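You operate a simulated robot arm through the tools that you are given. There is no shell and no other tool.

The job below is to be done with a simulated robot arm. You get a single attempt, and the scene is never put back.

## Task
Leak-test the black cap on the rig and sort it by its result.
Fine: tighten the collar, pump to about 6 bar, press MEASURE once; a drop over 0.3 bar goes to the MEND tray, else READY; release open before the collar is freed.

The check looks at the end state, three seconds after you hand in, the way a careful person would. Anything else that was tipped, shoved, dropped, spilled or broken makes it a failure. A push-on lid holds only when it is set on centred and level and pressed home; a screw cap is set on level and turned clockwise until tight.

## Robot
A 7-joint arm with a two-finger parallel gripper, fixed in place. Base frame: the origin is at the foot of the arm, x ahead of it, y to its left, z up. Lengths are in mm, angles in rad, forces in N, time in s.
Its first joint turns from -2.601 to 2.601 rad. Payload 3.43 kg.
Tool frame: the origin (TCP) lies between the finger pads and is the grasp point; the fingertips stand 30 mm ahead of it; z points along the fingers, y is the line along which they close. Largest opening 94 mm; finger width 28, thickness 10; the body of the gripper, 50 by 96 mm, starts 55 mm behind the TCP.
Orientation is told as [roll, pitch, yaw] about the base's x, y, z axes, in that order, counted from this pose: with the fingers straight down and closing along the base's y, the tool's x points along the base's -x, its y along +y and its z along -z.

## Interface
- The arm moves only by the tool jog_arm. Its argument "steps" is text: rows parted by semicolons, each of 6 numbers parted by spaces: the shift along the tool's x, y, z in mm, then the turn, a rotation vector about the tool's x, y, z in rad. In form: dx dy dz rx ry rz; .... A call has 1 to 20 rows; each row shifts and turns the commanded pose from where the row before left it, along the tool's axes as they then stand. "gripper" is the finger opening in mm, from 0 to 94, set as the call begins (left out, the last holds). Each row takes 0.2 s and may step no farther than 50 mm and 0.15 rad from the row before; otherwise, or with a gripper value out of range, the whole call is refused. Where a pose cannot be reached the arm comes as near as it can. A force on the tool above 90 N (or 10 N above the force at the start of the call, whichever is more), or a blocked arm, ends the call early, and 0.2 s more pass. Each finger travels about 45 mm/s and halts on what it meets, pressing with about 43 N; the grip force reading is that of the motor and also rises with nothing between the fingers. The clock runs only during rows and for 0.2 s after the last one: add rows that do not move to give the fingers time. The reply holds the time, the measured pose of the TCP, the force on the tool along the base axes, the opening and the grip force, in the units named above and with some noise, with the torque about the TCP (base axes, N m) and any sound that the robot's microphone picked up.
- Cameras (640 x 400 px; columns grow to the right, rows downward): "scene" is fixed at [404.4, 649, 1565.8]; the picture's right is [0.49, -0.87, 0.00], its down [-0.80, -0.45, -0.40] and it looks along [0.35, 0.20, -0.92] (base axes); focal length 308 px, centre (320, 200). "wrist" rides on the gripper at [76, 14, -103] in the tool frame; the picture's right is [-0.18, 0.98, 0.00], its down [-0.75, -0.14, -0.64] and it looks along [-0.63, -0.12, 0.77] (tool axes); focal length 243 px, centre (320, 200). There is no depth. A picture from a camera that has moved, and an enlarged one, comes with that camera's place and axes in the base frame and with its lens. The place of the scene camera against the robot may be out by one fixed shift of up to 12 mm in any direction.
- snapshot(camera): a new picture of that camera. The clock stands still meanwhile.
- zoom(camera, box): a new picture of the part [left, top, right, bottom] of that camera's present view, enlarged. The clock stands still meanwhile.
- job_done(): hands the job in; it is judged then, once.

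Nothing tells you positions but the pictures and the camera data. Unless the task says otherwise, let go and move clear before handing in.

The tools are called after ">>>" as name(argument=value, ...) on one line, values as JSON. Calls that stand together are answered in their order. jog_arm: Moves the arm, as the interface text tells. Its arguments: {"type":"object","properties":{"steps":{"type":"string"},"gripper":{"type":"number"}},"required":["steps"]} The other tools are called the same way: snapshot (camera) takes a picture; zoom (camera, box) takes an enlarged picture of a part of a camera's view; job_done () hands the job in.

At the start:

```text
clock: 0.0
tcp_pos: [794.5, 586.0, 1200.2]
orientation: [-0.001, 0.0, -0.001]
wrist_force: [-0.7, 0.0, 0.8]
moment: [0.03, 0.0, -0.02]
finger_gap: 93.9
gripper_force: 0.1
```

scene: 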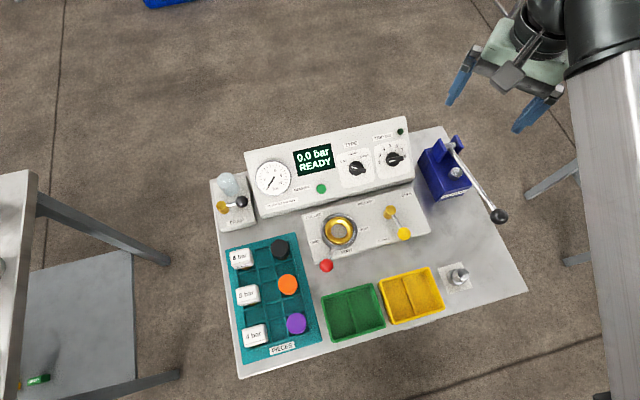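
wrist: 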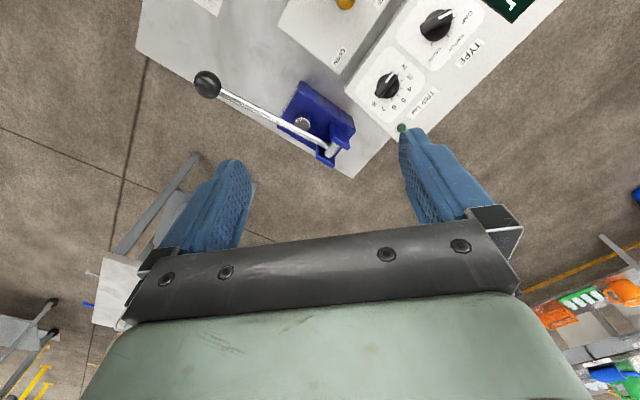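

I see a test rig with a control panel, a tray of caps (black, orange, purple), a collar nest, a pump lever, and green/yellow trays. I'll zoom in to read the labels before I move anything.

>>> zoom(camera="scene", box=[240, 110, 420, 222])

>>> zoom(camera="scene", box=[290, 180, 450, 280])

>>> zoom(camera="scene", box=[210, 165, 370, 265])

>>> zoom(camera="scene", box=[390, 110, 550, 210])

>>> zoom(camera="scene", box=[310, 250, 490, 362])

>>> zoom(camera="scene", box=[210, 230, 370, 380])

```text
3.56 times, centred on (330, 166) of scene
camera zoom: at [404.4, 649.0, 1565.8], right [0.49, -0.87, 0.0], down [-0.8, -0.45, -0.4], along [0.35, 0.2, -0.92], focal length 1095 px, centre (284, 321)
```

zoom: 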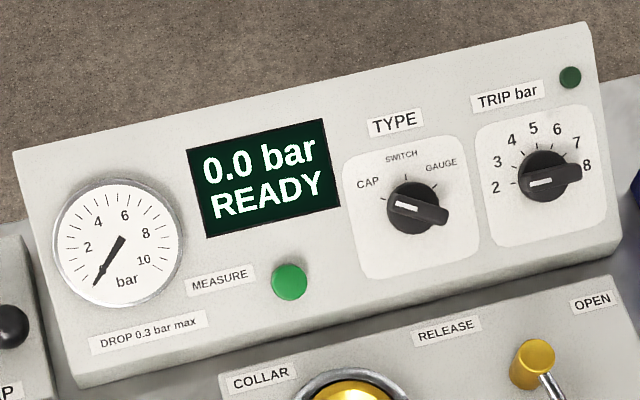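

```text
4.00 times, centred on (370, 230) of scene
camera zoom: at [404.4, 649.0, 1565.8], right [0.49, -0.87, 0.0], down [-0.8, -0.45, -0.4], along [0.35, 0.2, -0.92], focal length 1232 px, centre (120, 80)
```

zoom: 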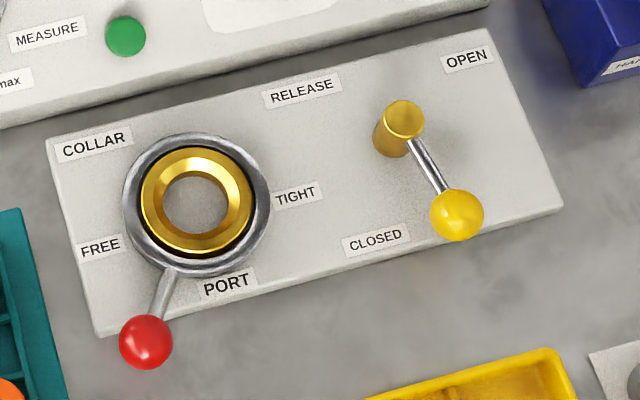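

```text
4.00 times, centred on (290, 215) of scene
camera zoom: at [404.4, 649.0, 1565.8], right [0.49, -0.87, 0.0], down [-0.8, -0.45, -0.4], along [0.35, 0.2, -0.92], focal length 1232 px, centre (440, 140)
```

zoom: 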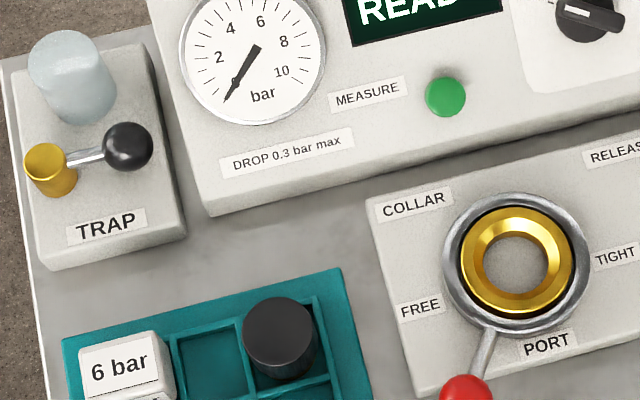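

```text
4.00 times, centred on (470, 160) of scene
camera zoom: at [404.4, 649.0, 1565.8], right [0.49, -0.87, 0.0], down [-0.8, -0.45, -0.4], along [0.35, 0.2, -0.92], focal length 1232 px, centre (-280, 360)
```

zoom: 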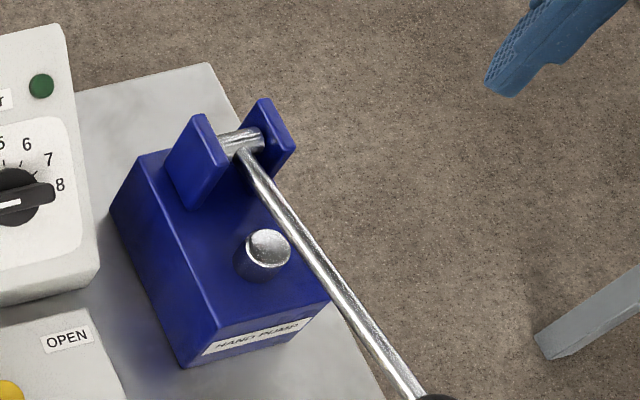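

```text
3.56 times, centred on (400, 306) of scene
camera zoom: at [404.4, 649.0, 1565.8], right [0.49, -0.87, 0.0], down [-0.8, -0.45, -0.4], along [0.35, 0.2, -0.92], focal length 1095 px, centre (36, -177)
```

zoom: 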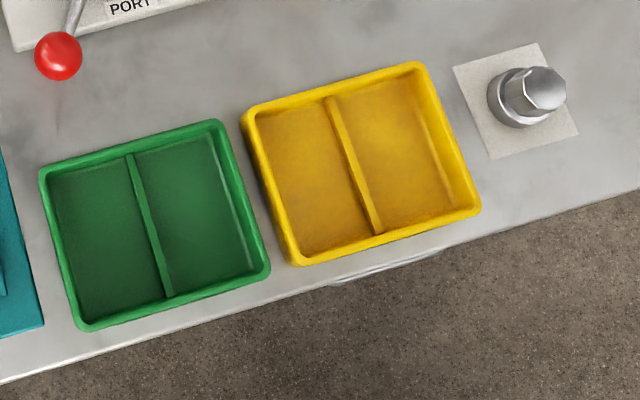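

```text
2.67 times, centred on (290, 305) of scene
camera zoom: at [404.4, 649.0, 1565.8], right [0.49, -0.87, 0.0], down [-0.8, -0.45, -0.4], along [0.35, 0.2, -0.92], focal length 821 px, centre (400, -80)
```

zoom: 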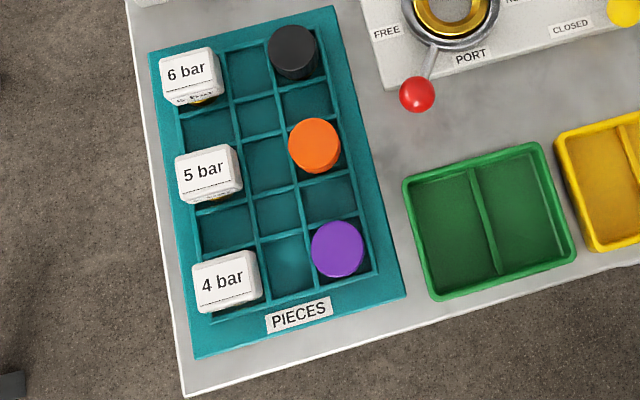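

The rig stands at about 45° to the base. I'll swing the wrist over the middle of it, turned to match, for a closer look from a second viewpoint.

>>> jog_arm(steps="47 -5 0 0 0 0; 47 -5 0 0 0 0; 47 -5 0 0 0 0; 47 -5 0 0 0 0; 47 -5 0 0 0 0; 0 0 0 0 0 -0.15; 0 0 0 0 0 -0.15; 0 0 0 0 0 -0.15; 0 0 0 0 0 -0.15; 0 0 0 0 0 -0.15; 0 0 0 0 0 -0.035; 0 0 0 0 0 0")

>>> snapshot(camera="wrist")

>>> snapshot(camera="scene")

```text
clock: 2.6
tcp_pos: [572.2, 572.4, 1171.1]
orientation: [0.001, -0.018, 0.779]
wrist_force: [-3.8, 47.9, -62.6]
moment: [-2.21, -4.62, -3.43]
finger_gap: 94.1
gripper_force: 0.0
out of reach, approached as far as the arm can: row 4, 5, 6
```

```text
taken
camera wrist: at [505.1, 527.3, 1272.4], right [-0.56, 0.83, 0.0], down [0.63, 0.42, 0.66], along [0.54, 0.37, -0.75], focal length 243 px, centre (320, 200)
```

wrist: 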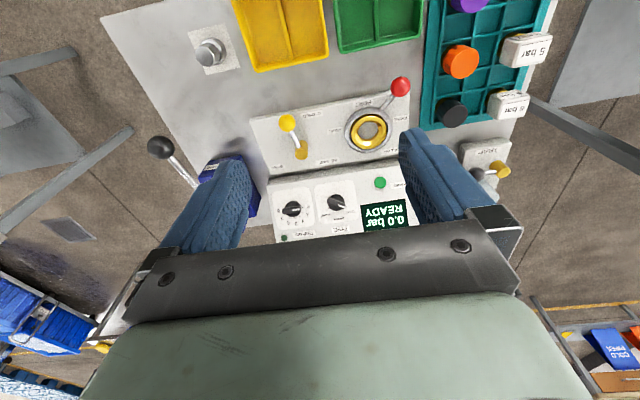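

```text
taken
```

scene: 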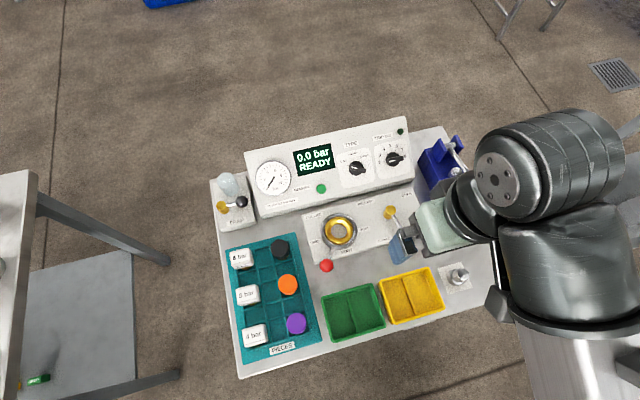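

The last rows ran near the edge of reach at this height. I'll let the arm settle and check that the force reading clears.

>>> jog_arm(steps="0 0 0 0 0 0; 0 0 0 0 0 0")

```text
clock: 3.2
tcp_pos: [570.7, 572.8, 1170.9]
orientation: [0.002, -0.021, 0.782]
wrist_force: [6.0, 38.1, -63.7]
moment: [-0.83, -3.44, -2.11]
finger_gap: 93.9
gripper_force: 0.1
```

The force persists, so the arm is likely folded against itself. I'll move outward and down to relieve it.

>>> jog_arm(steps="-30 0 30 0 0 0; -30 0 30 0 0 0; 0 0 0 0 0 0; 0 0 0 0 0 0")

>>> snapshot(camera="wrist")

```text
clock: 4.2
tcp_pos: [612.9, 615.0, 1110.9]
orientation: [-0.001, 0.0, 0.784]
wrist_force: [0.8, -0.2, 0.7]
moment: [-0.03, 0.01, -0.01]
finger_gap: 94.0
gripper_force: 0.1
```

```text
taken
camera wrist: at [547.1, 569.6, 1212.7], right [-0.56, 0.83, 0.0], down [0.63, 0.43, 0.64], along [0.53, 0.36, -0.77], focal length 243 px, centre (320, 200)
```

wrist: 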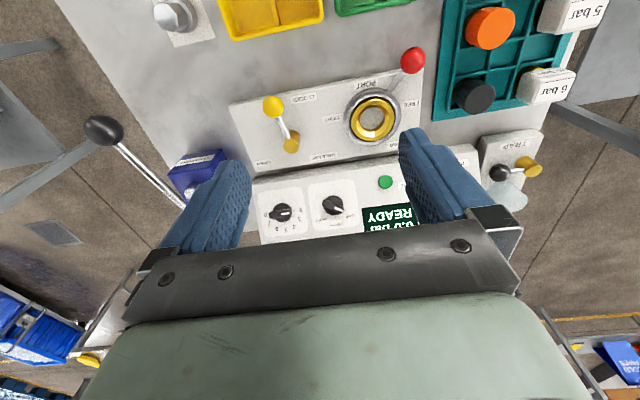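

Force is clear now, and triangulation puts the collar top at about (625, 721, 832). Next I'll go lower and nearer the base to read the tray labels and refine positions.

>>> jog_arm(steps="0 0 45 0 0 0; 0 0 45 0 0 0; 40 0 0 0 0 0; 40 0 0 0 0 0; 40 0 0 0 0 0; 40 0 0 0 0 0; 0 0 0 0 0 0; 0 0 0 0 0 0")

>>> snapshot(camera="wrist")

```text
clock: 6.0
tcp_pos: [499.2, 502.6, 1023.8]
orientation: [0.0, 0.0, 0.787]
wrist_force: [-0.1, 0.5, -0.3]
moment: [0.01, 0.04, -0.02]
finger_gap: 94.0
gripper_force: 0.1
```

```text
taken
camera wrist: at [434.5, 458.0, 1126.2], right [-0.56, 0.83, 0.0], down [0.63, 0.43, 0.64], along [0.53, 0.36, -0.77], focal length 243 px, centre (320, 200)
```

wrist: 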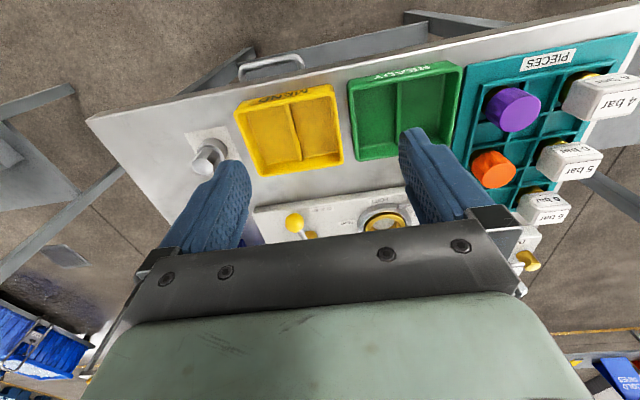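

The trays are now visible with labels on their front faces, so I'll zoom in on those.

>>> zoom(camera="wrist", box=[220, 50, 480, 190])

>>> zoom(camera="wrist", box=[240, 170, 440, 250])

>>> zoom(camera="wrist", box=[440, 40, 640, 240])

```text
2.46 times, centred on (350, 120) of wrist
camera zoom: at [434.5, 458.0, 1126.2], right [-0.56, 0.83, 0.0], down [0.63, 0.43, 0.64], along [0.53, 0.36, -0.77], focal length 597 px, centre (246, 397)
```

zoom: 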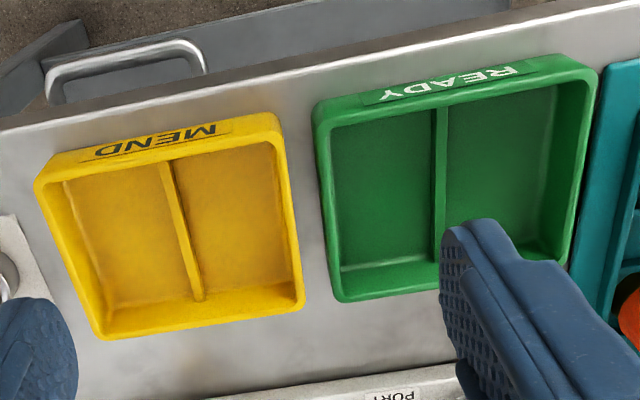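

```text
3.20 times, centred on (340, 210) of wrist
camera zoom: at [434.5, 458.0, 1126.2], right [-0.56, 0.83, 0.0], down [0.63, 0.43, 0.64], along [0.53, 0.36, -0.77], focal length 776 px, centre (256, 168)
```

zoom: 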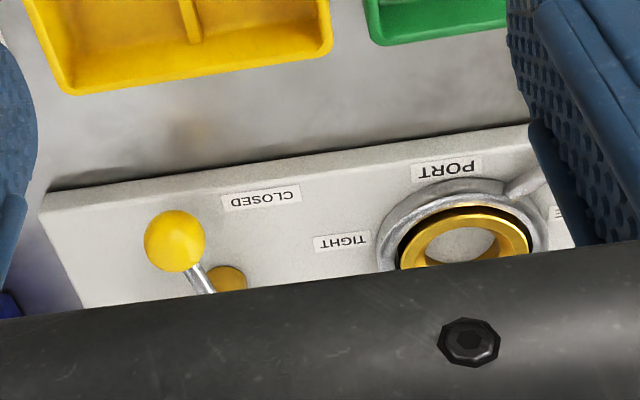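

```text
2.00 times, centred on (540, 140) of wrist
camera zoom: at [434.5, 458.0, 1126.2], right [-0.56, 0.83, 0.0], down [0.63, 0.43, 0.64], along [0.53, 0.36, -0.77], focal length 485 px, centre (-120, 320)
```

zoom: 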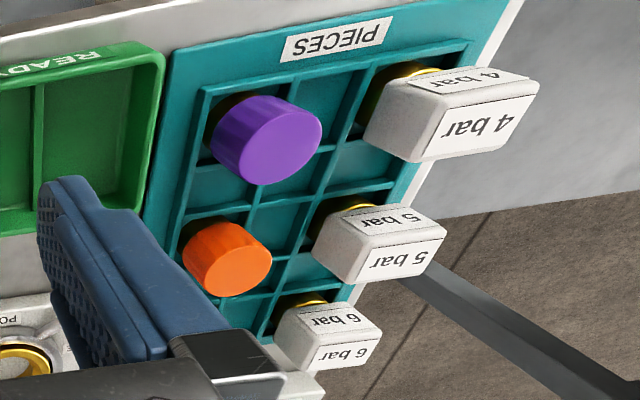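

MEND is the yellow tray and READY is the green one. I'll move over the left side for close views of the black cap and the collar.

>>> jog_arm(steps="-32 37 0 0 0 0; -32 37 0 0 0 0; -32 37 0 0 0 0; -32 37 0 0 0 0; -32 37 0 0 0 0; -32 37 0 0 0 0; 0 0 0 0 0 0; 0 0 0 0 0 0")

>>> snapshot(camera="wrist")

```text
clock: 7.8
tcp_pos: [478.8, 792.2, 1022.5]
orientation: [0.0, 0.001, 0.785]
wrist_force: [-0.1, -0.4, -0.3]
moment: [-0.02, 0.01, -0.02]
finger_gap: 94.0
gripper_force: 0.0
```

```text
taken
camera wrist: at [413.3, 748.0, 1123.5], right [-0.56, 0.83, 0.0], down [0.63, 0.43, 0.64], along [0.53, 0.36, -0.77], focal length 243 px, centre (320, 200)
```

wrist: 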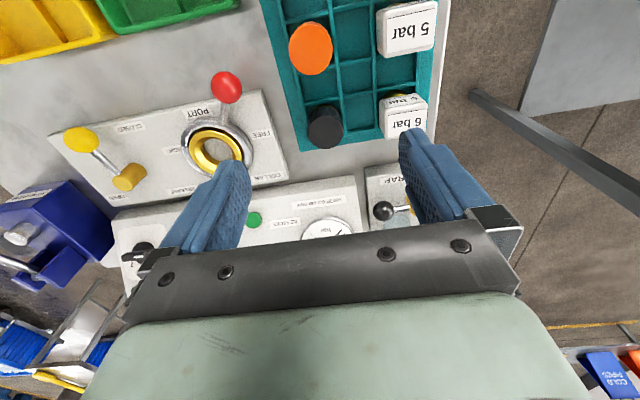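

>>> zoom(camera="wrist", box=[160, 50, 300, 200])

>>> zoom(camera="wrist", box=[260, 0, 450, 160])

>>> zoom(camera="wrist", box=[0, 90, 240, 290])

```text
2.67 times, centred on (230, 125) of wrist
camera zoom: at [413.3, 748.0, 1123.5], right [-0.56, 0.83, 0.0], down [0.63, 0.43, 0.64], along [0.53, 0.36, -0.77], focal length 647 px, centre (560, 400)
```

zoom: 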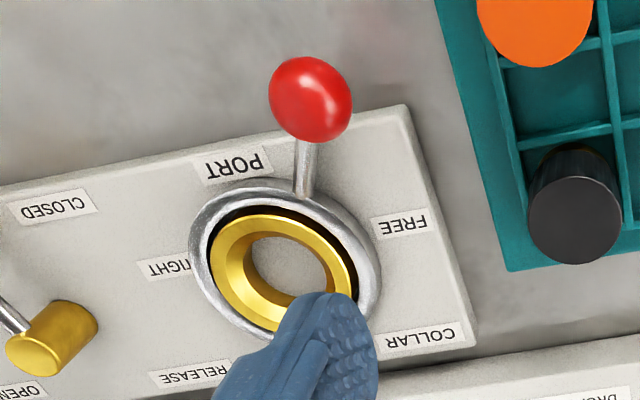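

```text
2.50 times, centred on (355, 80) of wrist
camera zoom: at [413.3, 748.0, 1123.5], right [-0.56, 0.83, 0.0], down [0.63, 0.43, 0.64], along [0.53, 0.36, -0.77], focal length 606 px, centre (232, 500)
```

zoom: 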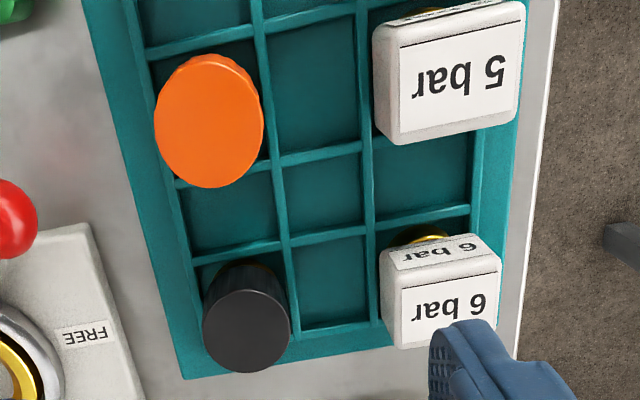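

```text
2.00 times, centred on (120, 190) of wrist
camera zoom: at [413.3, 748.0, 1123.5], right [-0.56, 0.83, 0.0], down [0.63, 0.43, 0.64], along [0.53, 0.36, -0.77], focal length 485 px, centre (720, 220)
```

zoom: 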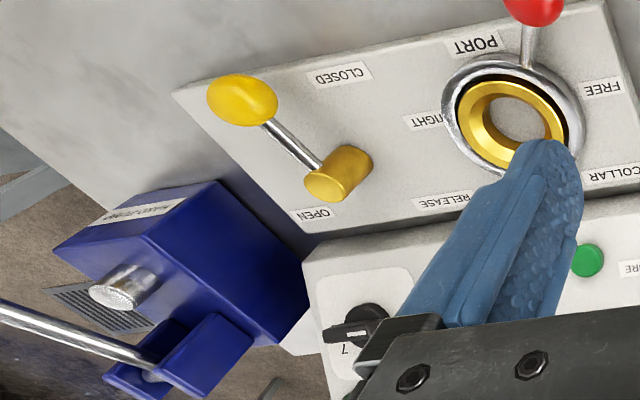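

The collar lever is at the FREE side and the release lever is near CLOSED. I'll shift sideways for a second close view so I can triangulate accurately.

>>> jog_arm(steps="0 -45 0 0 0 0; 0 -45 0 0 0 0; 0 -45 0 0 0 0; 0 0 0 0 0 0; 0 0 0 0 0 0")

>>> zoom(camera="wrist", box=[240, 20, 400, 120])

>>> zoom(camera="wrist", box=[250, 100, 410, 200])

>>> zoom(camera="wrist", box=[400, 40, 560, 140])

>>> snapshot(camera="wrist")

```text
clock: 9.0
tcp_pos: [574.1, 697.8, 1022.3]
orientation: [0.002, -0.001, 0.785]
wrist_force: [-0.1, -1.0, -0.8]
moment: [0.0, 0.02, -0.04]
finger_gap: 93.8
gripper_force: 0.0
```

```text
4.00 times, centred on (320, 70) of wrist
camera zoom: at [509.4, 654.1, 1125.1], right [-0.56, 0.83, 0.0], down [0.63, 0.43, 0.64], along [0.53, 0.36, -0.77], focal length 970 px, centre (320, 720)
```

zoom: 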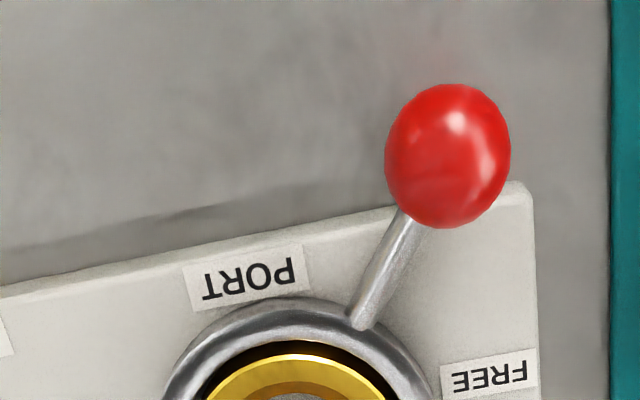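

```text
4.00 times, centred on (330, 150) of wrist
camera zoom: at [509.4, 654.1, 1125.1], right [-0.56, 0.83, 0.0], down [0.63, 0.43, 0.64], along [0.53, 0.36, -0.77], focal length 970 px, centre (280, 400)
```

zoom: 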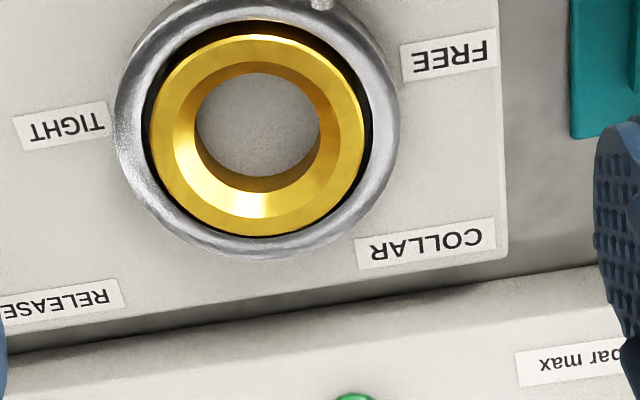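

```text
4.00 times, centred on (480, 90) of wrist
camera zoom: at [509.4, 654.1, 1125.1], right [-0.56, 0.83, 0.0], down [0.63, 0.43, 0.64], along [0.53, 0.36, -0.77], focal length 970 px, centre (-320, 640)
```

zoom: 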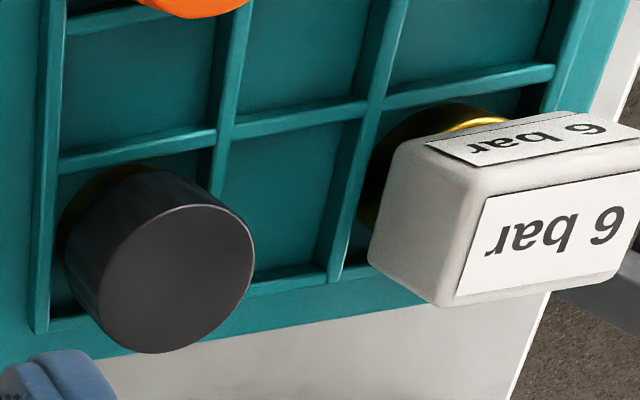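

```text
taken
camera wrist: at [509.4, 654.1, 1125.1], right [-0.56, 0.83, 0.0], down [0.63, 0.43, 0.64], along [0.53, 0.36, -0.77], focal length 243 px, centre (320, 200)
```

wrist: 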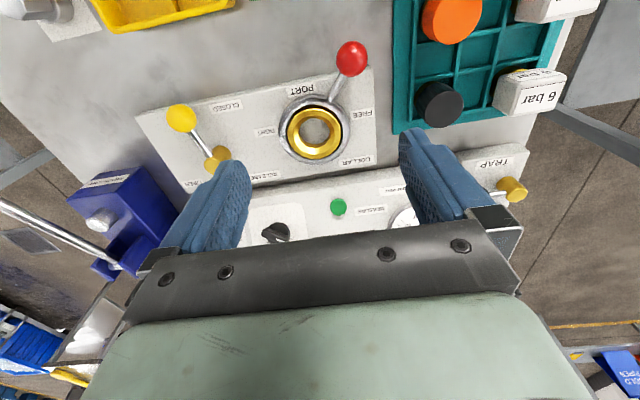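

Two views agree that the cap top centre is at about (511, 823, 852), the port centre at (625, 724, 833) and the red ball at (530, 707, 848). I'll hover over the cap to check alignment.

>>> jog_arm(steps="-15 44 0 0 0 0; -15 44 0 0 0 0; -14 45 0 0 0 0; 0 0 36 0 0 0; 0 0 36 0 0 0; 0 0 0 0 0 0; 0 0 0 0 0 0", gripper=68)

>>> snapshot(camera="wrist")

>>> zoom(camera="wrist", box=[240, 60, 400, 200])

```text
clock: 10.6
tcp_pos: [509.0, 824.4, 950.7]
orientation: [0.0, 0.001, 0.784]
wrist_force: [-0.3, 0.0, -0.8]
moment: [0.0, 0.01, 0.01]
finger_gap: 68.3
gripper_force: 0.1
```

```text
taken
camera wrist: at [445.7, 780.2, 1053.0], right [-0.56, 0.83, 0.0], down [0.63, 0.43, 0.64], along [0.53, 0.36, -0.77], focal length 243 px, centre (320, 200)
```

wrist: 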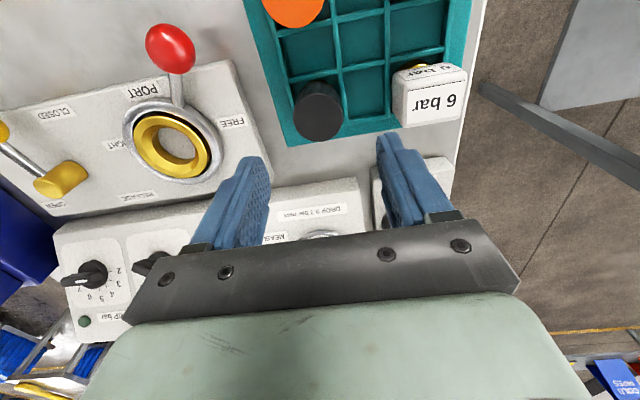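

```text
2.86 times, centred on (320, 130) of wrist
camera zoom: at [445.7, 780.2, 1053.0], right [-0.56, 0.83, 0.0], down [0.63, 0.43, 0.64], along [0.53, 0.36, -0.77], focal length 693 px, centre (320, 400)
```

zoom: 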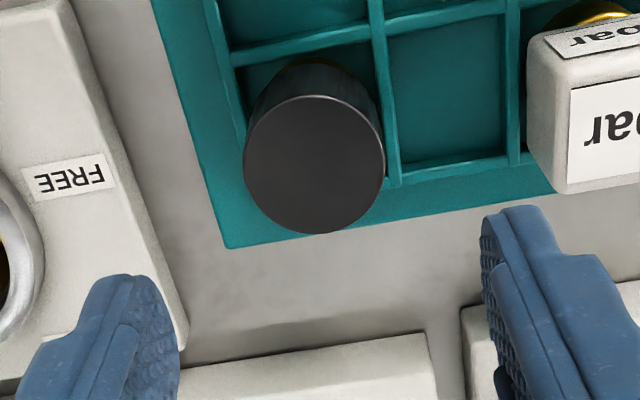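

The cap is 42 mm in diameter and centred within about 3 mm of the tool. I'll nudge it into line, descend so the tips stay above the dividers, and close on the black part.

>>> jog_arm(steps="0 -2.7 0 0 0 0; 0 0 30 0 0 0; 0 0 30 0 0 0; 0 0 15 0 0 0; 0 0 0 0 0 0; 0 0 0 0 0 0", gripper=68)

>>> snapshot(camera="wrist")

>>> zoom(camera="wrist", box=[220, 80, 420, 220])

```text
clock: 12.0
tcp_pos: [512.6, 820.5, 876.3]
orientation: [-0.001, 0.0, 0.785]
wrist_force: [0.0, -0.4, 1.9]
moment: [0.0, 0.01, -0.02]
finger_gap: 68.1
gripper_force: 0.1
```

```text
taken
camera wrist: at [447.7, 776.6, 978.6], right [-0.56, 0.83, 0.0], down [0.63, 0.43, 0.64], along [0.53, 0.36, -0.77], focal length 243 px, centre (320, 200)
```

wrist: 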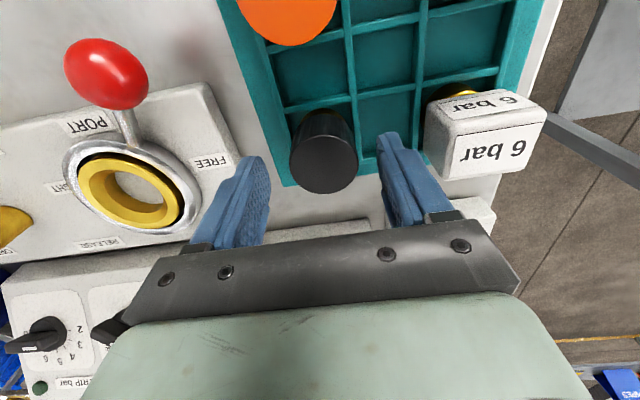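

```text
2.86 times, centred on (320, 150) of wrist
camera zoom: at [447.7, 776.6, 978.6], right [-0.56, 0.83, 0.0], down [0.63, 0.43, 0.64], along [0.53, 0.36, -0.77], focal length 693 px, centre (320, 343)
```

zoom: 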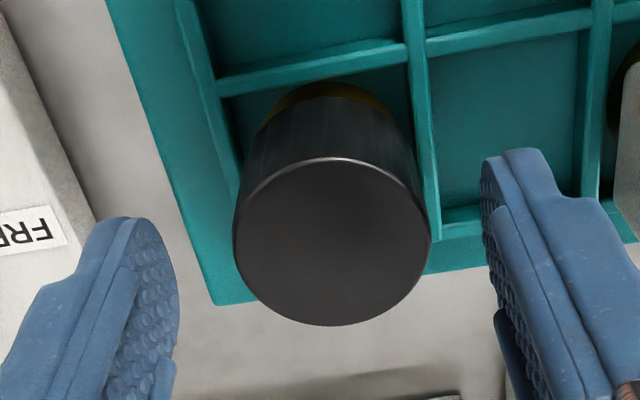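

The cap sits centred between the fingers. I'll descend the last 16 mm and grip.

>>> jog_arm(steps="0 0 8 0 0 0; 0 0 8 0 0 0; 0 0 0 0 0 0", gripper=68)

>>> jog_arm(steps="0 0 0 0 0 0; 0 0 0 0 0 0; 0 0 0 0 0 0; 0 0 0 0 0 0", gripper=30)

>>> snapshot(camera="wrist")

```text
clock: 12.8
tcp_pos: [512.7, 820.3, 859.7]
orientation: [0.0, 0.0, 0.784]
wrist_force: [-0.6, 0.5, -0.7]
moment: [0.0, -0.01, 0.02]
finger_gap: 67.9
gripper_force: 0.1
```

```text
clock: 13.8
tcp_pos: [512.4, 820.2, 861.2]
orientation: [0.0, 0.0, 0.785]
wrist_force: [0.6, -1.2, 2.0]
moment: [-0.03, -0.03, -0.03]
finger_gap: 40.7
gripper_force: 43.0
```

```text
taken
camera wrist: at [447.5, 776.3, 962.4], right [-0.56, 0.83, 0.0], down [0.63, 0.43, 0.64], along [0.53, 0.36, -0.77], focal length 243 px, centre (320, 200)
```

wrist: 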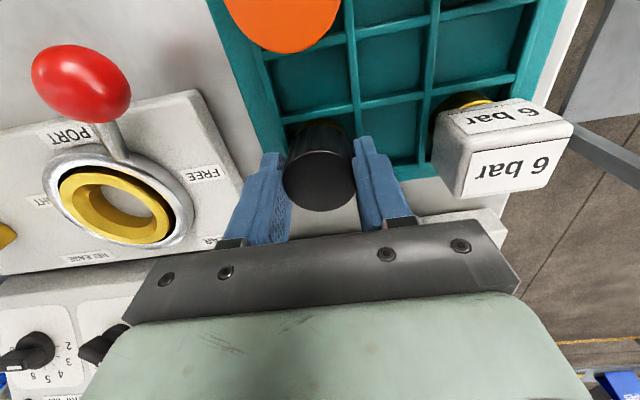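

The cap is gripped with a 40.7 mm gap and firm force. I'll lift it straight up and look at its underside shape.

>>> jog_arm(steps="0 0 -10 0 0 0; 0 0 -20 0 0 0; 0 0 -30 0 0 0; 0 0 -25 0 0 0; 0 0 0 0 0 0; 0 0 0 0 0 0")

>>> snapshot(camera="wrist")

>>> snapshot(camera="scene")

```text
clock: 15.2
tcp_pos: [512.4, 820.8, 945.6]
orientation: [0.0, 0.001, 0.786]
wrist_force: [0.7, -0.1, -0.2]
moment: [0.01, 0.01, 0.0]
finger_gap: 30.0
gripper_force: 0.1
```

```text
taken
camera wrist: at [447.6, 777.2, 1048.0], right [-0.56, 0.83, 0.0], down [0.63, 0.43, 0.64], along [0.53, 0.36, -0.77], focal length 243 px, centre (320, 200)
```

wrist: 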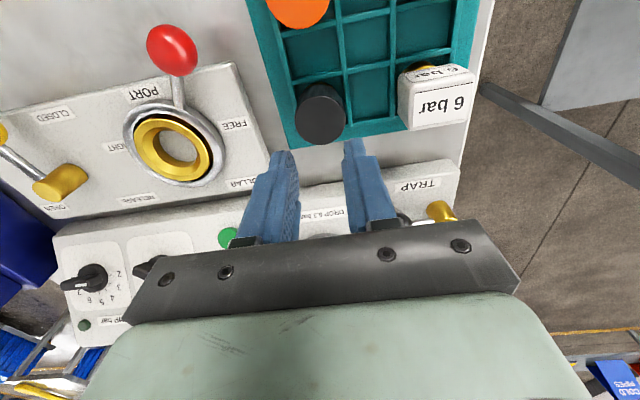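

```text
taken
```

scene: 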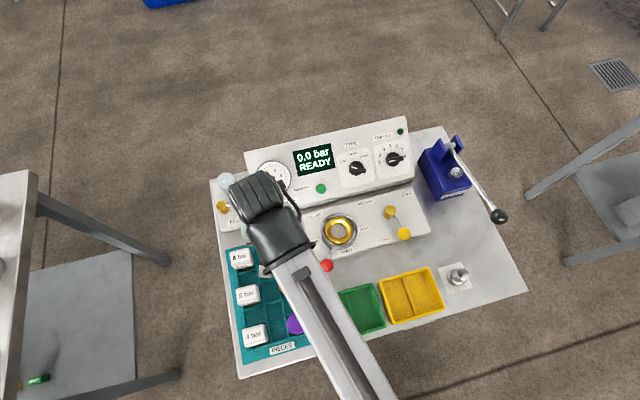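

The fingers slipped off (gap now 30 mm) and the cap is still in its cell. I'll check its position before gripping deeper.

>>> zoom(camera="wrist", box=[240, 60, 400, 200])

```text
2.86 times, centred on (320, 130) of wrist
camera zoom: at [447.6, 777.2, 1048.0], right [-0.56, 0.83, 0.0], down [0.63, 0.43, 0.64], along [0.53, 0.36, -0.77], focal length 693 px, centre (320, 400)
```

zoom: 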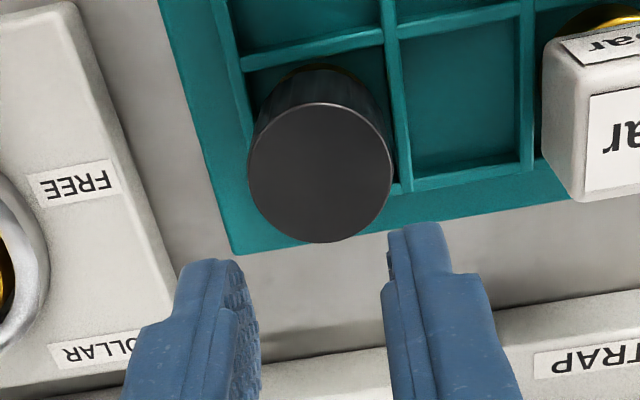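

The cap is still upright and now centred on the tool. I'll regrip 11 mm deeper so the pads bear on it, then lift slowly.

>>> jog_arm(steps="0 0 35 0 0 0; 0 0 35 0 0 0; 0 0 14 0 0 0; 0 0 11 0 0 0; 0 0 0 0 0 0", gripper=68)

>>> zoom(camera="wrist", box=[220, 80, 420, 220])

```text
clock: 16.4
tcp_pos: [512.7, 821.0, 848.9]
orientation: [0.001, -0.001, 0.785]
wrist_force: [0.8, 0.1, -0.5]
moment: [0.01, 0.0, -0.02]
finger_gap: 68.2
gripper_force: 0.0
```

```text
2.86 times, centred on (320, 150) of wrist
camera zoom: at [447.7, 776.6, 952.1], right [-0.56, 0.83, 0.0], down [0.63, 0.43, 0.64], along [0.53, 0.36, -0.77], focal length 693 px, centre (320, 343)
```

zoom: 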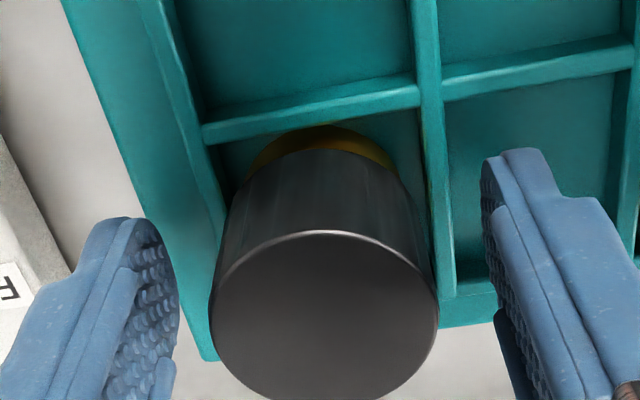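

>>> jog_arm(steps="0 0 0 0 0 0; 0 0 0 0 0 0; 0 0 0 0 0 0; 0 0 0 0 0 0; 0 0 0 0 0 0", gripper=20)

>>> jog_arm(steps="0 0 -5 0 0 0; 0 0 -5 0 0 0; 0 0 -5 0 0 0; 0 0 -5 0 0 0; 0 0 0 0 0 0")

>>> snapshot(camera="wrist")

```text
clock: 17.6
tcp_pos: [512.1, 821.1, 850.3]
orientation: [-0.001, 0.0, 0.784]
wrist_force: [-0.9, -0.2, 1.1]
moment: [0.0, -0.04, -0.01]
finger_gap: 41.2
gripper_force: 42.7
```

```text
clock: 18.8
tcp_pos: [512.4, 822.1, 869.1]
orientation: [0.0, 0.001, 0.786]
wrist_force: [0.2, 0.7, -0.8]
moment: [-0.01, 0.03, 0.02]
finger_gap: 41.0
gripper_force: 42.9
```

```text
taken
camera wrist: at [447.7, 776.7, 971.8], right [-0.56, 0.83, 0.0], down [0.63, 0.43, 0.64], along [0.53, 0.36, -0.77], focal length 243 px, centre (320, 200)
```

wrist: 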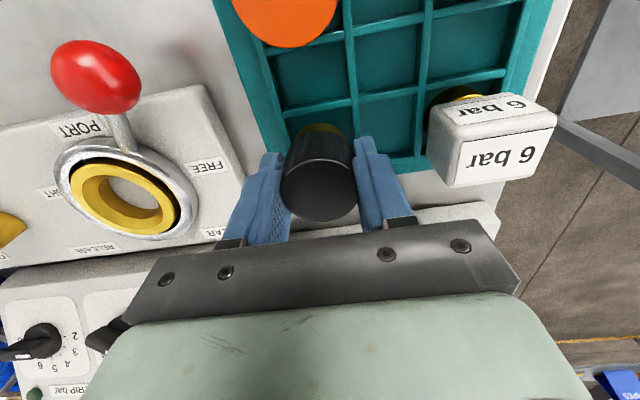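

>>> zoom(camera="wrist", box=[220, 80, 420, 220])

```text
2.86 times, centred on (320, 150) of wrist
camera zoom: at [447.7, 776.7, 971.8], right [-0.56, 0.83, 0.0], down [0.63, 0.43, 0.64], along [0.53, 0.36, -0.77], focal length 693 px, centre (320, 343)
```

zoom: 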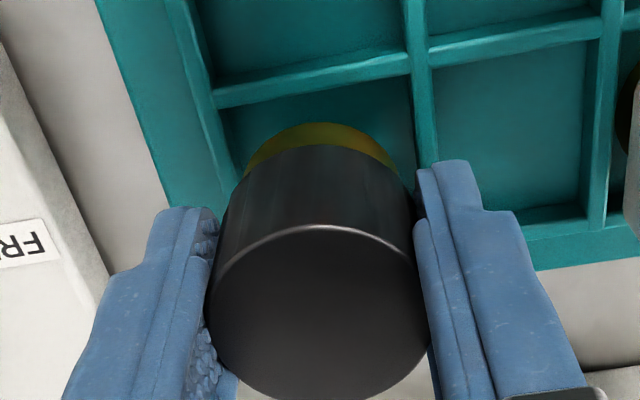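

The cap rose with the fingers this time. I'll keep lifting gently and confirm the grip holds.

>>> jog_arm(steps="0 0 -8 0 0 0; 0 0 -10 0 0 0; 0 0 -10 0 0 0; 0 0 -10 0 0 0; 0 0 -10 0 0 0; 0 0 -10 0 0 0; 0 0 0 0 0 0")

>>> zoom(camera="wrist", box=[220, 80, 420, 220])

>>> snapshot(camera="scene")

```text
clock: 20.4
tcp_pos: [511.9, 820.6, 926.9]
orientation: [0.0, 0.0, 0.787]
wrist_force: [0.2, -0.4, 0.1]
moment: [0.02, -0.01, -0.01]
finger_gap: 40.8
gripper_force: 43.0
```

```text
2.86 times, centred on (320, 150) of wrist
camera zoom: at [447.4, 776.4, 1029.3], right [-0.56, 0.83, 0.0], down [0.63, 0.43, 0.64], along [0.53, 0.36, -0.77], focal length 693 px, centre (320, 343)
```

zoom: 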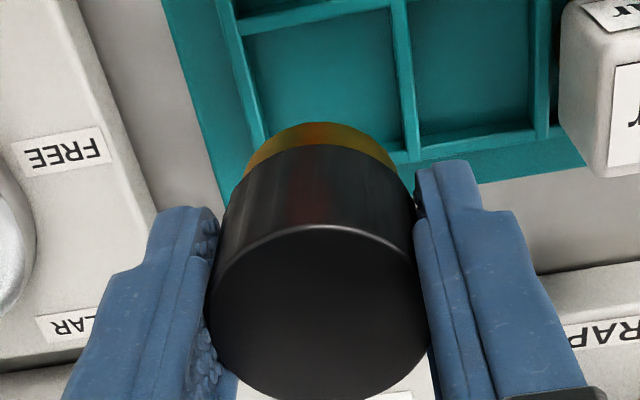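

```text
taken
```

scene: 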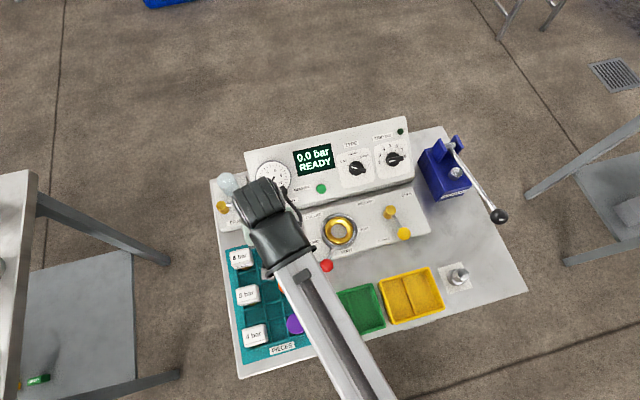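

The cap is held firmly, centred on the tool. The port is visible from here, so I'll zoom on it to refine the transfer vector.

>>> zoom(camera="wrist", box=[80, 60, 260, 220])

```text
2.50 times, centred on (170, 140) of wrist
camera zoom: at [447.4, 776.4, 1029.3], right [-0.56, 0.83, 0.0], down [0.63, 0.43, 0.64], along [0.53, 0.36, -0.77], focal length 606 px, centre (695, 350)
```

zoom: 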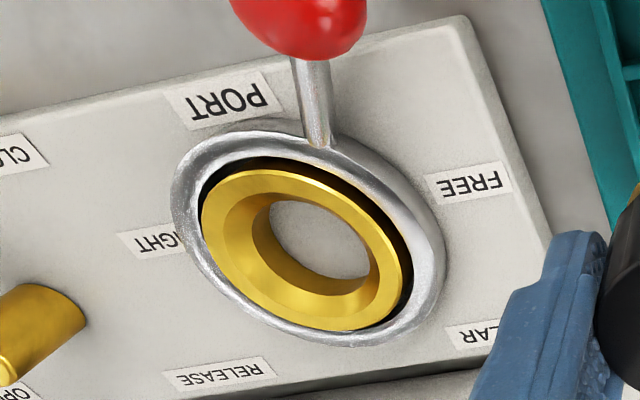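

Estimates put the port at about (624, 723, 835). I'll carry the cap up and across, then check alignment from above the port.

>>> jog_arm(steps="0 0 -15 0 0 0; 0 0 -18 0 0 0; -2.7 -30 0 0 0 0; -2.7 -30 0 0 0 0; -2.6 -30 0 0 0 0; -2.6 -30 0 0 0 0; 0 -28.6 0 0 0 0; 0 0 0 0 0 0; 0 0 0 0 0 0")

>>> snapshot(camera="wrist")

>>> zoom(camera="wrist", box=[220, 40, 420, 200])

```text
clock: 22.4
tcp_pos: [625.1, 721.8, 961.4]
orientation: [0.0, 0.001, 0.785]
wrist_force: [0.6, -0.2, -1.1]
moment: [0.05, -0.01, 0.0]
finger_gap: 41.0
gripper_force: 42.9
```

```text
taken
camera wrist: at [560.9, 678.1, 1063.4], right [-0.56, 0.83, 0.0], down [0.63, 0.43, 0.64], along [0.53, 0.36, -0.77], focal length 243 px, centre (320, 200)
```

wrist: 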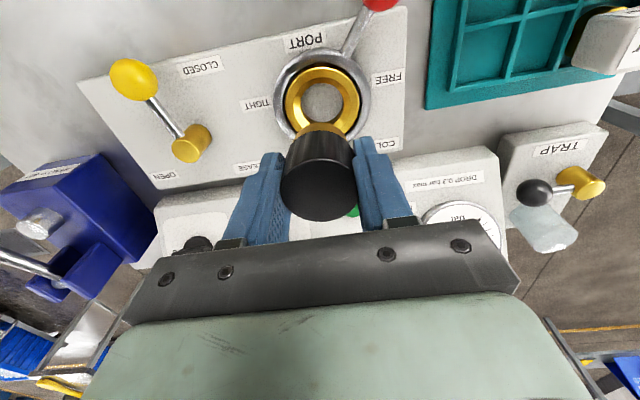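

```text
2.50 times, centred on (320, 120) of wrist
camera zoom: at [560.9, 678.1, 1063.4], right [-0.56, 0.83, 0.0], down [0.63, 0.43, 0.64], along [0.53, 0.36, -0.77], focal length 606 px, centre (320, 400)
```

zoom: 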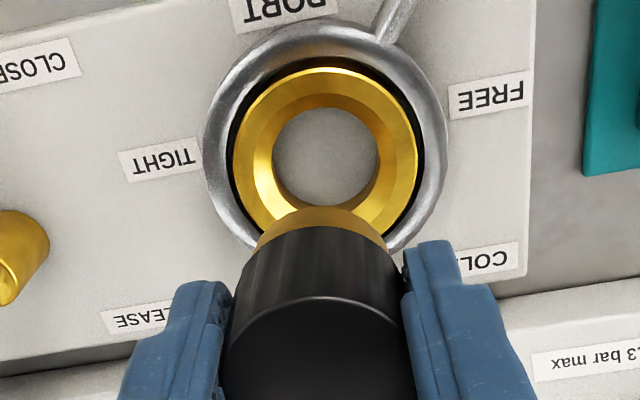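

The port is about 2 mm forward and 2 mm left of the tool axis. I'll correct that and descend until the stem is just above the ring.

>>> jog_arm(steps="-2.1 2.0 0 0 0 0; 0 0 25 0 0 0; 0 0 25 0 0 0; 0 0 20 0 0 0; 0 0 5 0 0 0; 0 0 0 0 0 0; 0 0 0 0 0 0")

>>> zoom(camera="wrist", box=[220, 60, 420, 220])

>>> snapshot(camera="wrist")

```text
clock: 24.0
tcp_pos: [625.3, 726.2, 885.2]
orientation: [-0.001, 0.0, 0.785]
wrist_force: [0.0, -0.4, -1.3]
moment: [0.0, 0.03, -0.03]
finger_gap: 40.8
gripper_force: 43.6
```

```text
2.50 times, centred on (320, 140) of wrist
camera zoom: at [559.9, 680.9, 987.3], right [-0.56, 0.83, 0.0], down [0.63, 0.43, 0.64], along [0.53, 0.36, -0.77], focal length 606 px, centre (320, 350)
```

zoom: 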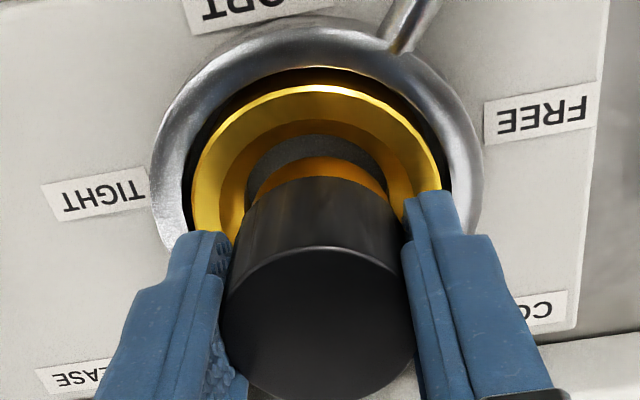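

```text
taken
camera wrist: at [559.9, 680.9, 987.3], right [-0.56, 0.83, 0.0], down [0.63, 0.43, 0.64], along [0.53, 0.36, -0.77], focal length 243 px, centre (320, 200)
```

wrist: 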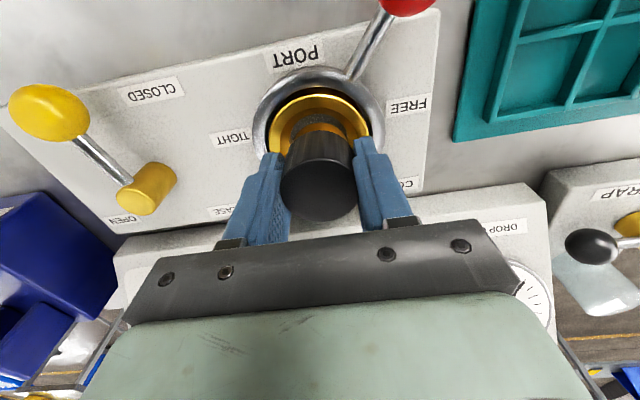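

The stem is laterally centred on the hole and level with the ring top. I'll lower in small steps, watching the force.

>>> jog_arm(steps="0 0 3 0 0 0; 0 0 3 0 0 0; 0 0 2 0 0 0; 0 0 0 0 0 0")

```text
clock: 25.0
tcp_pos: [624.1, 726.3, 877.4]
orientation: [-0.001, 0.0, 0.786]
wrist_force: [0.3, 0.4, 0.5]
moment: [0.0, -0.01, 0.0]
finger_gap: 40.9
gripper_force: 43.1
```

>>> jog_arm(steps="0 0 2 0 0 0; 0 0 2 0 0 0; 0 0 2 0 0 0; 0 0 0 0 0 0")

>>> zoom(camera="wrist", box=[220, 60, 420, 220])

```text
clock: 26.0
tcp_pos: [626.0, 725.2, 870.9]
orientation: [0.0, 0.001, 0.786]
wrist_force: [0.7, -2.2, 0.0]
moment: [-0.06, -0.01, -0.02]
finger_gap: 41.2
gripper_force: 42.8
```

```text
2.50 times, centred on (320, 140) of wrist
camera zoom: at [560.2, 681.5, 973.3], right [-0.56, 0.83, 0.0], down [0.63, 0.43, 0.64], along [0.53, 0.36, -0.77], focal length 606 px, centre (320, 350)
```

zoom: 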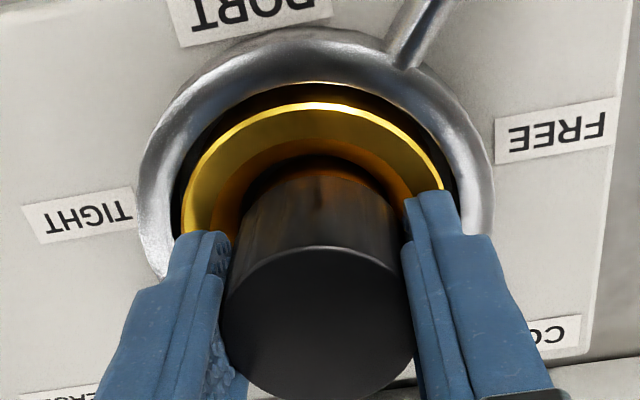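

The stem is entering the hole cleanly. I'll continue in small steps.

>>> jog_arm(steps="0 0 1.5 0 0 0; 0 0 1.5 0 0 0; 0 0 0 0 0 0")

>>> jog_arm(steps="0 0 1.5 0 0 0; 0 0 1.5 0 0 0; 0 0 0 0 0 0")

```text
clock: 26.8
tcp_pos: [624.2, 726.5, 868.5]
orientation: [0.0, 0.0, 0.784]
wrist_force: [-0.6, -1.9, -0.2]
moment: [-0.1, -0.01, 0.0]
finger_gap: 41.1
gripper_force: 43.0
```

```text
clock: 27.6
tcp_pos: [624.8, 725.0, 867.2]
orientation: [0.0, -0.004, 0.784]
wrist_force: [8.5, -3.2, 30.8]
moment: [-0.17, 0.3, 0.2]
finger_gap: 40.8
gripper_force: 43.1
```

I've got about 30 N of contact. I'll look at whether the cap is seated or the fingertips are touching.

>>> zoom(camera="wrist", box=[220, 60, 420, 220])

>>> zoom(camera="scene", box=[280, 190, 400, 265])

```text
2.50 times, centred on (320, 140) of wrist
camera zoom: at [560.0, 681.3, 970.2], right [-0.56, 0.83, 0.0], down [0.63, 0.43, 0.64], along [0.53, 0.36, -0.76], focal length 606 px, centre (320, 350)
```

zoom: 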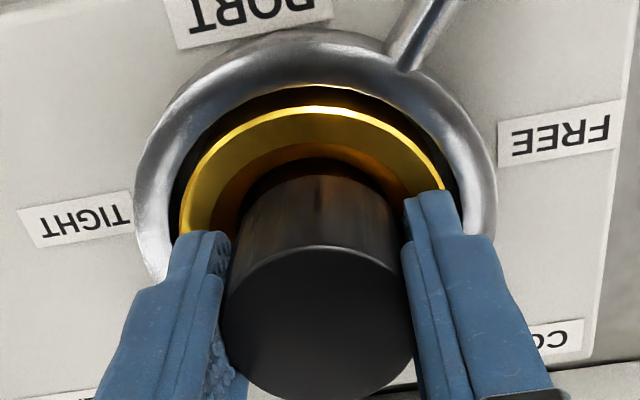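

```text
5.33 times, centred on (340, 228) of scene
camera zoom: at [404.4, 649.0, 1565.8], right [0.49, -0.87, 0.0], down [-0.8, -0.45, -0.4], along [0.35, 0.2, -0.92], focal length 1642 px, centre (213, 53)
```

zoom: 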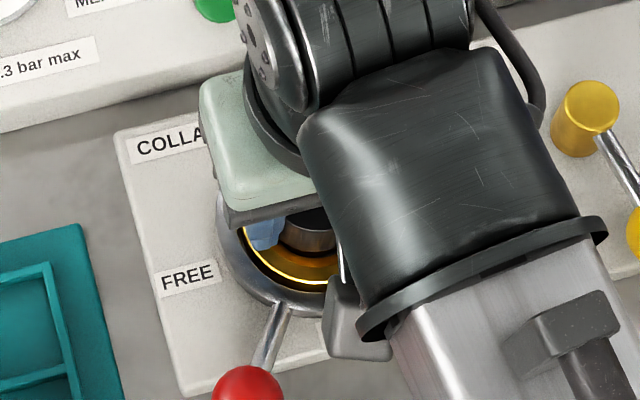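

The cap looks seated, with the tips just above the brass ring. I'll ease up 1.5 mm, open slightly so I stay inside the silver collar, then rise clear.

>>> jog_arm(steps="0 0 -1.5 0 0 0; 0 0 0 0 0 0")

>>> jog_arm(steps="0 0 0 0 0 0; 0 0 0 0 0 0; 0 0 0 0 0 0", gripper=50)

>>> zoom(camera="wrist", box=[220, 60, 420, 220])

```text
clock: 28.2
tcp_pos: [625.0, 726.4, 867.2]
orientation: [0.0, -0.001, 0.784]
wrist_force: [8.3, -4.3, 23.0]
moment: [-0.03, 0.13, 0.14]
finger_gap: 41.0
gripper_force: 43.4
```

```text
clock: 29.0
tcp_pos: [625.9, 725.0, 867.9]
orientation: [0.0, 0.001, 0.783]
wrist_force: [13.1, -8.1, 21.9]
moment: [-0.05, 0.24, 0.07]
finger_gap: 42.0
gripper_force: 0.0
```

```text
2.50 times, centred on (320, 140) of wrist
camera zoom: at [560.4, 681.3, 970.4], right [-0.56, 0.83, 0.0], down [0.63, 0.43, 0.64], along [0.53, 0.36, -0.77], focal length 606 px, centre (320, 350)
```

zoom: 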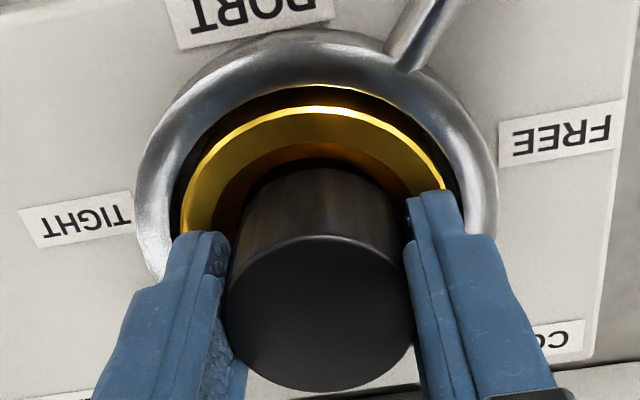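

The fingers are loaded against the ring. I'll rise a few mm to free them.

>>> jog_arm(steps="0 0 -2 0 0 0; 0 0 -2 0 0 0; 0 0 0 0 0 0; 0 0 0 0 0 0", gripper=50)

>>> zoom(camera="wrist", box=[220, 60, 420, 220])

```text
clock: 30.0
tcp_pos: [623.8, 726.5, 870.7]
orientation: [0.001, 0.001, 0.785]
wrist_force: [0.4, 0.9, 0.1]
moment: [0.01, 0.01, 0.0]
finger_gap: 50.0
gripper_force: 0.0
```

```text
2.50 times, centred on (320, 140) of wrist
camera zoom: at [559.9, 681.7, 973.5], right [-0.56, 0.83, 0.0], down [0.63, 0.43, 0.64], along [0.53, 0.36, -0.77], focal length 606 px, centre (320, 350)
```

zoom: 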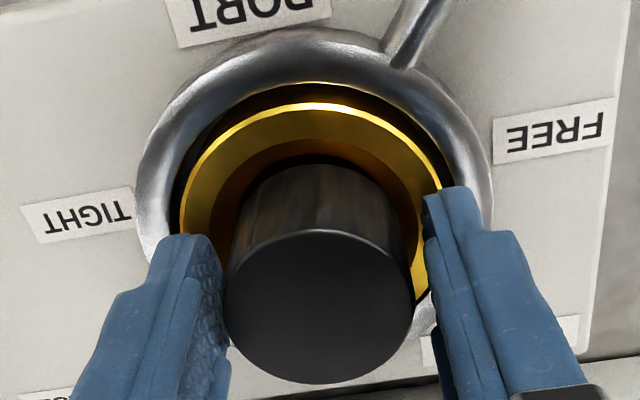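

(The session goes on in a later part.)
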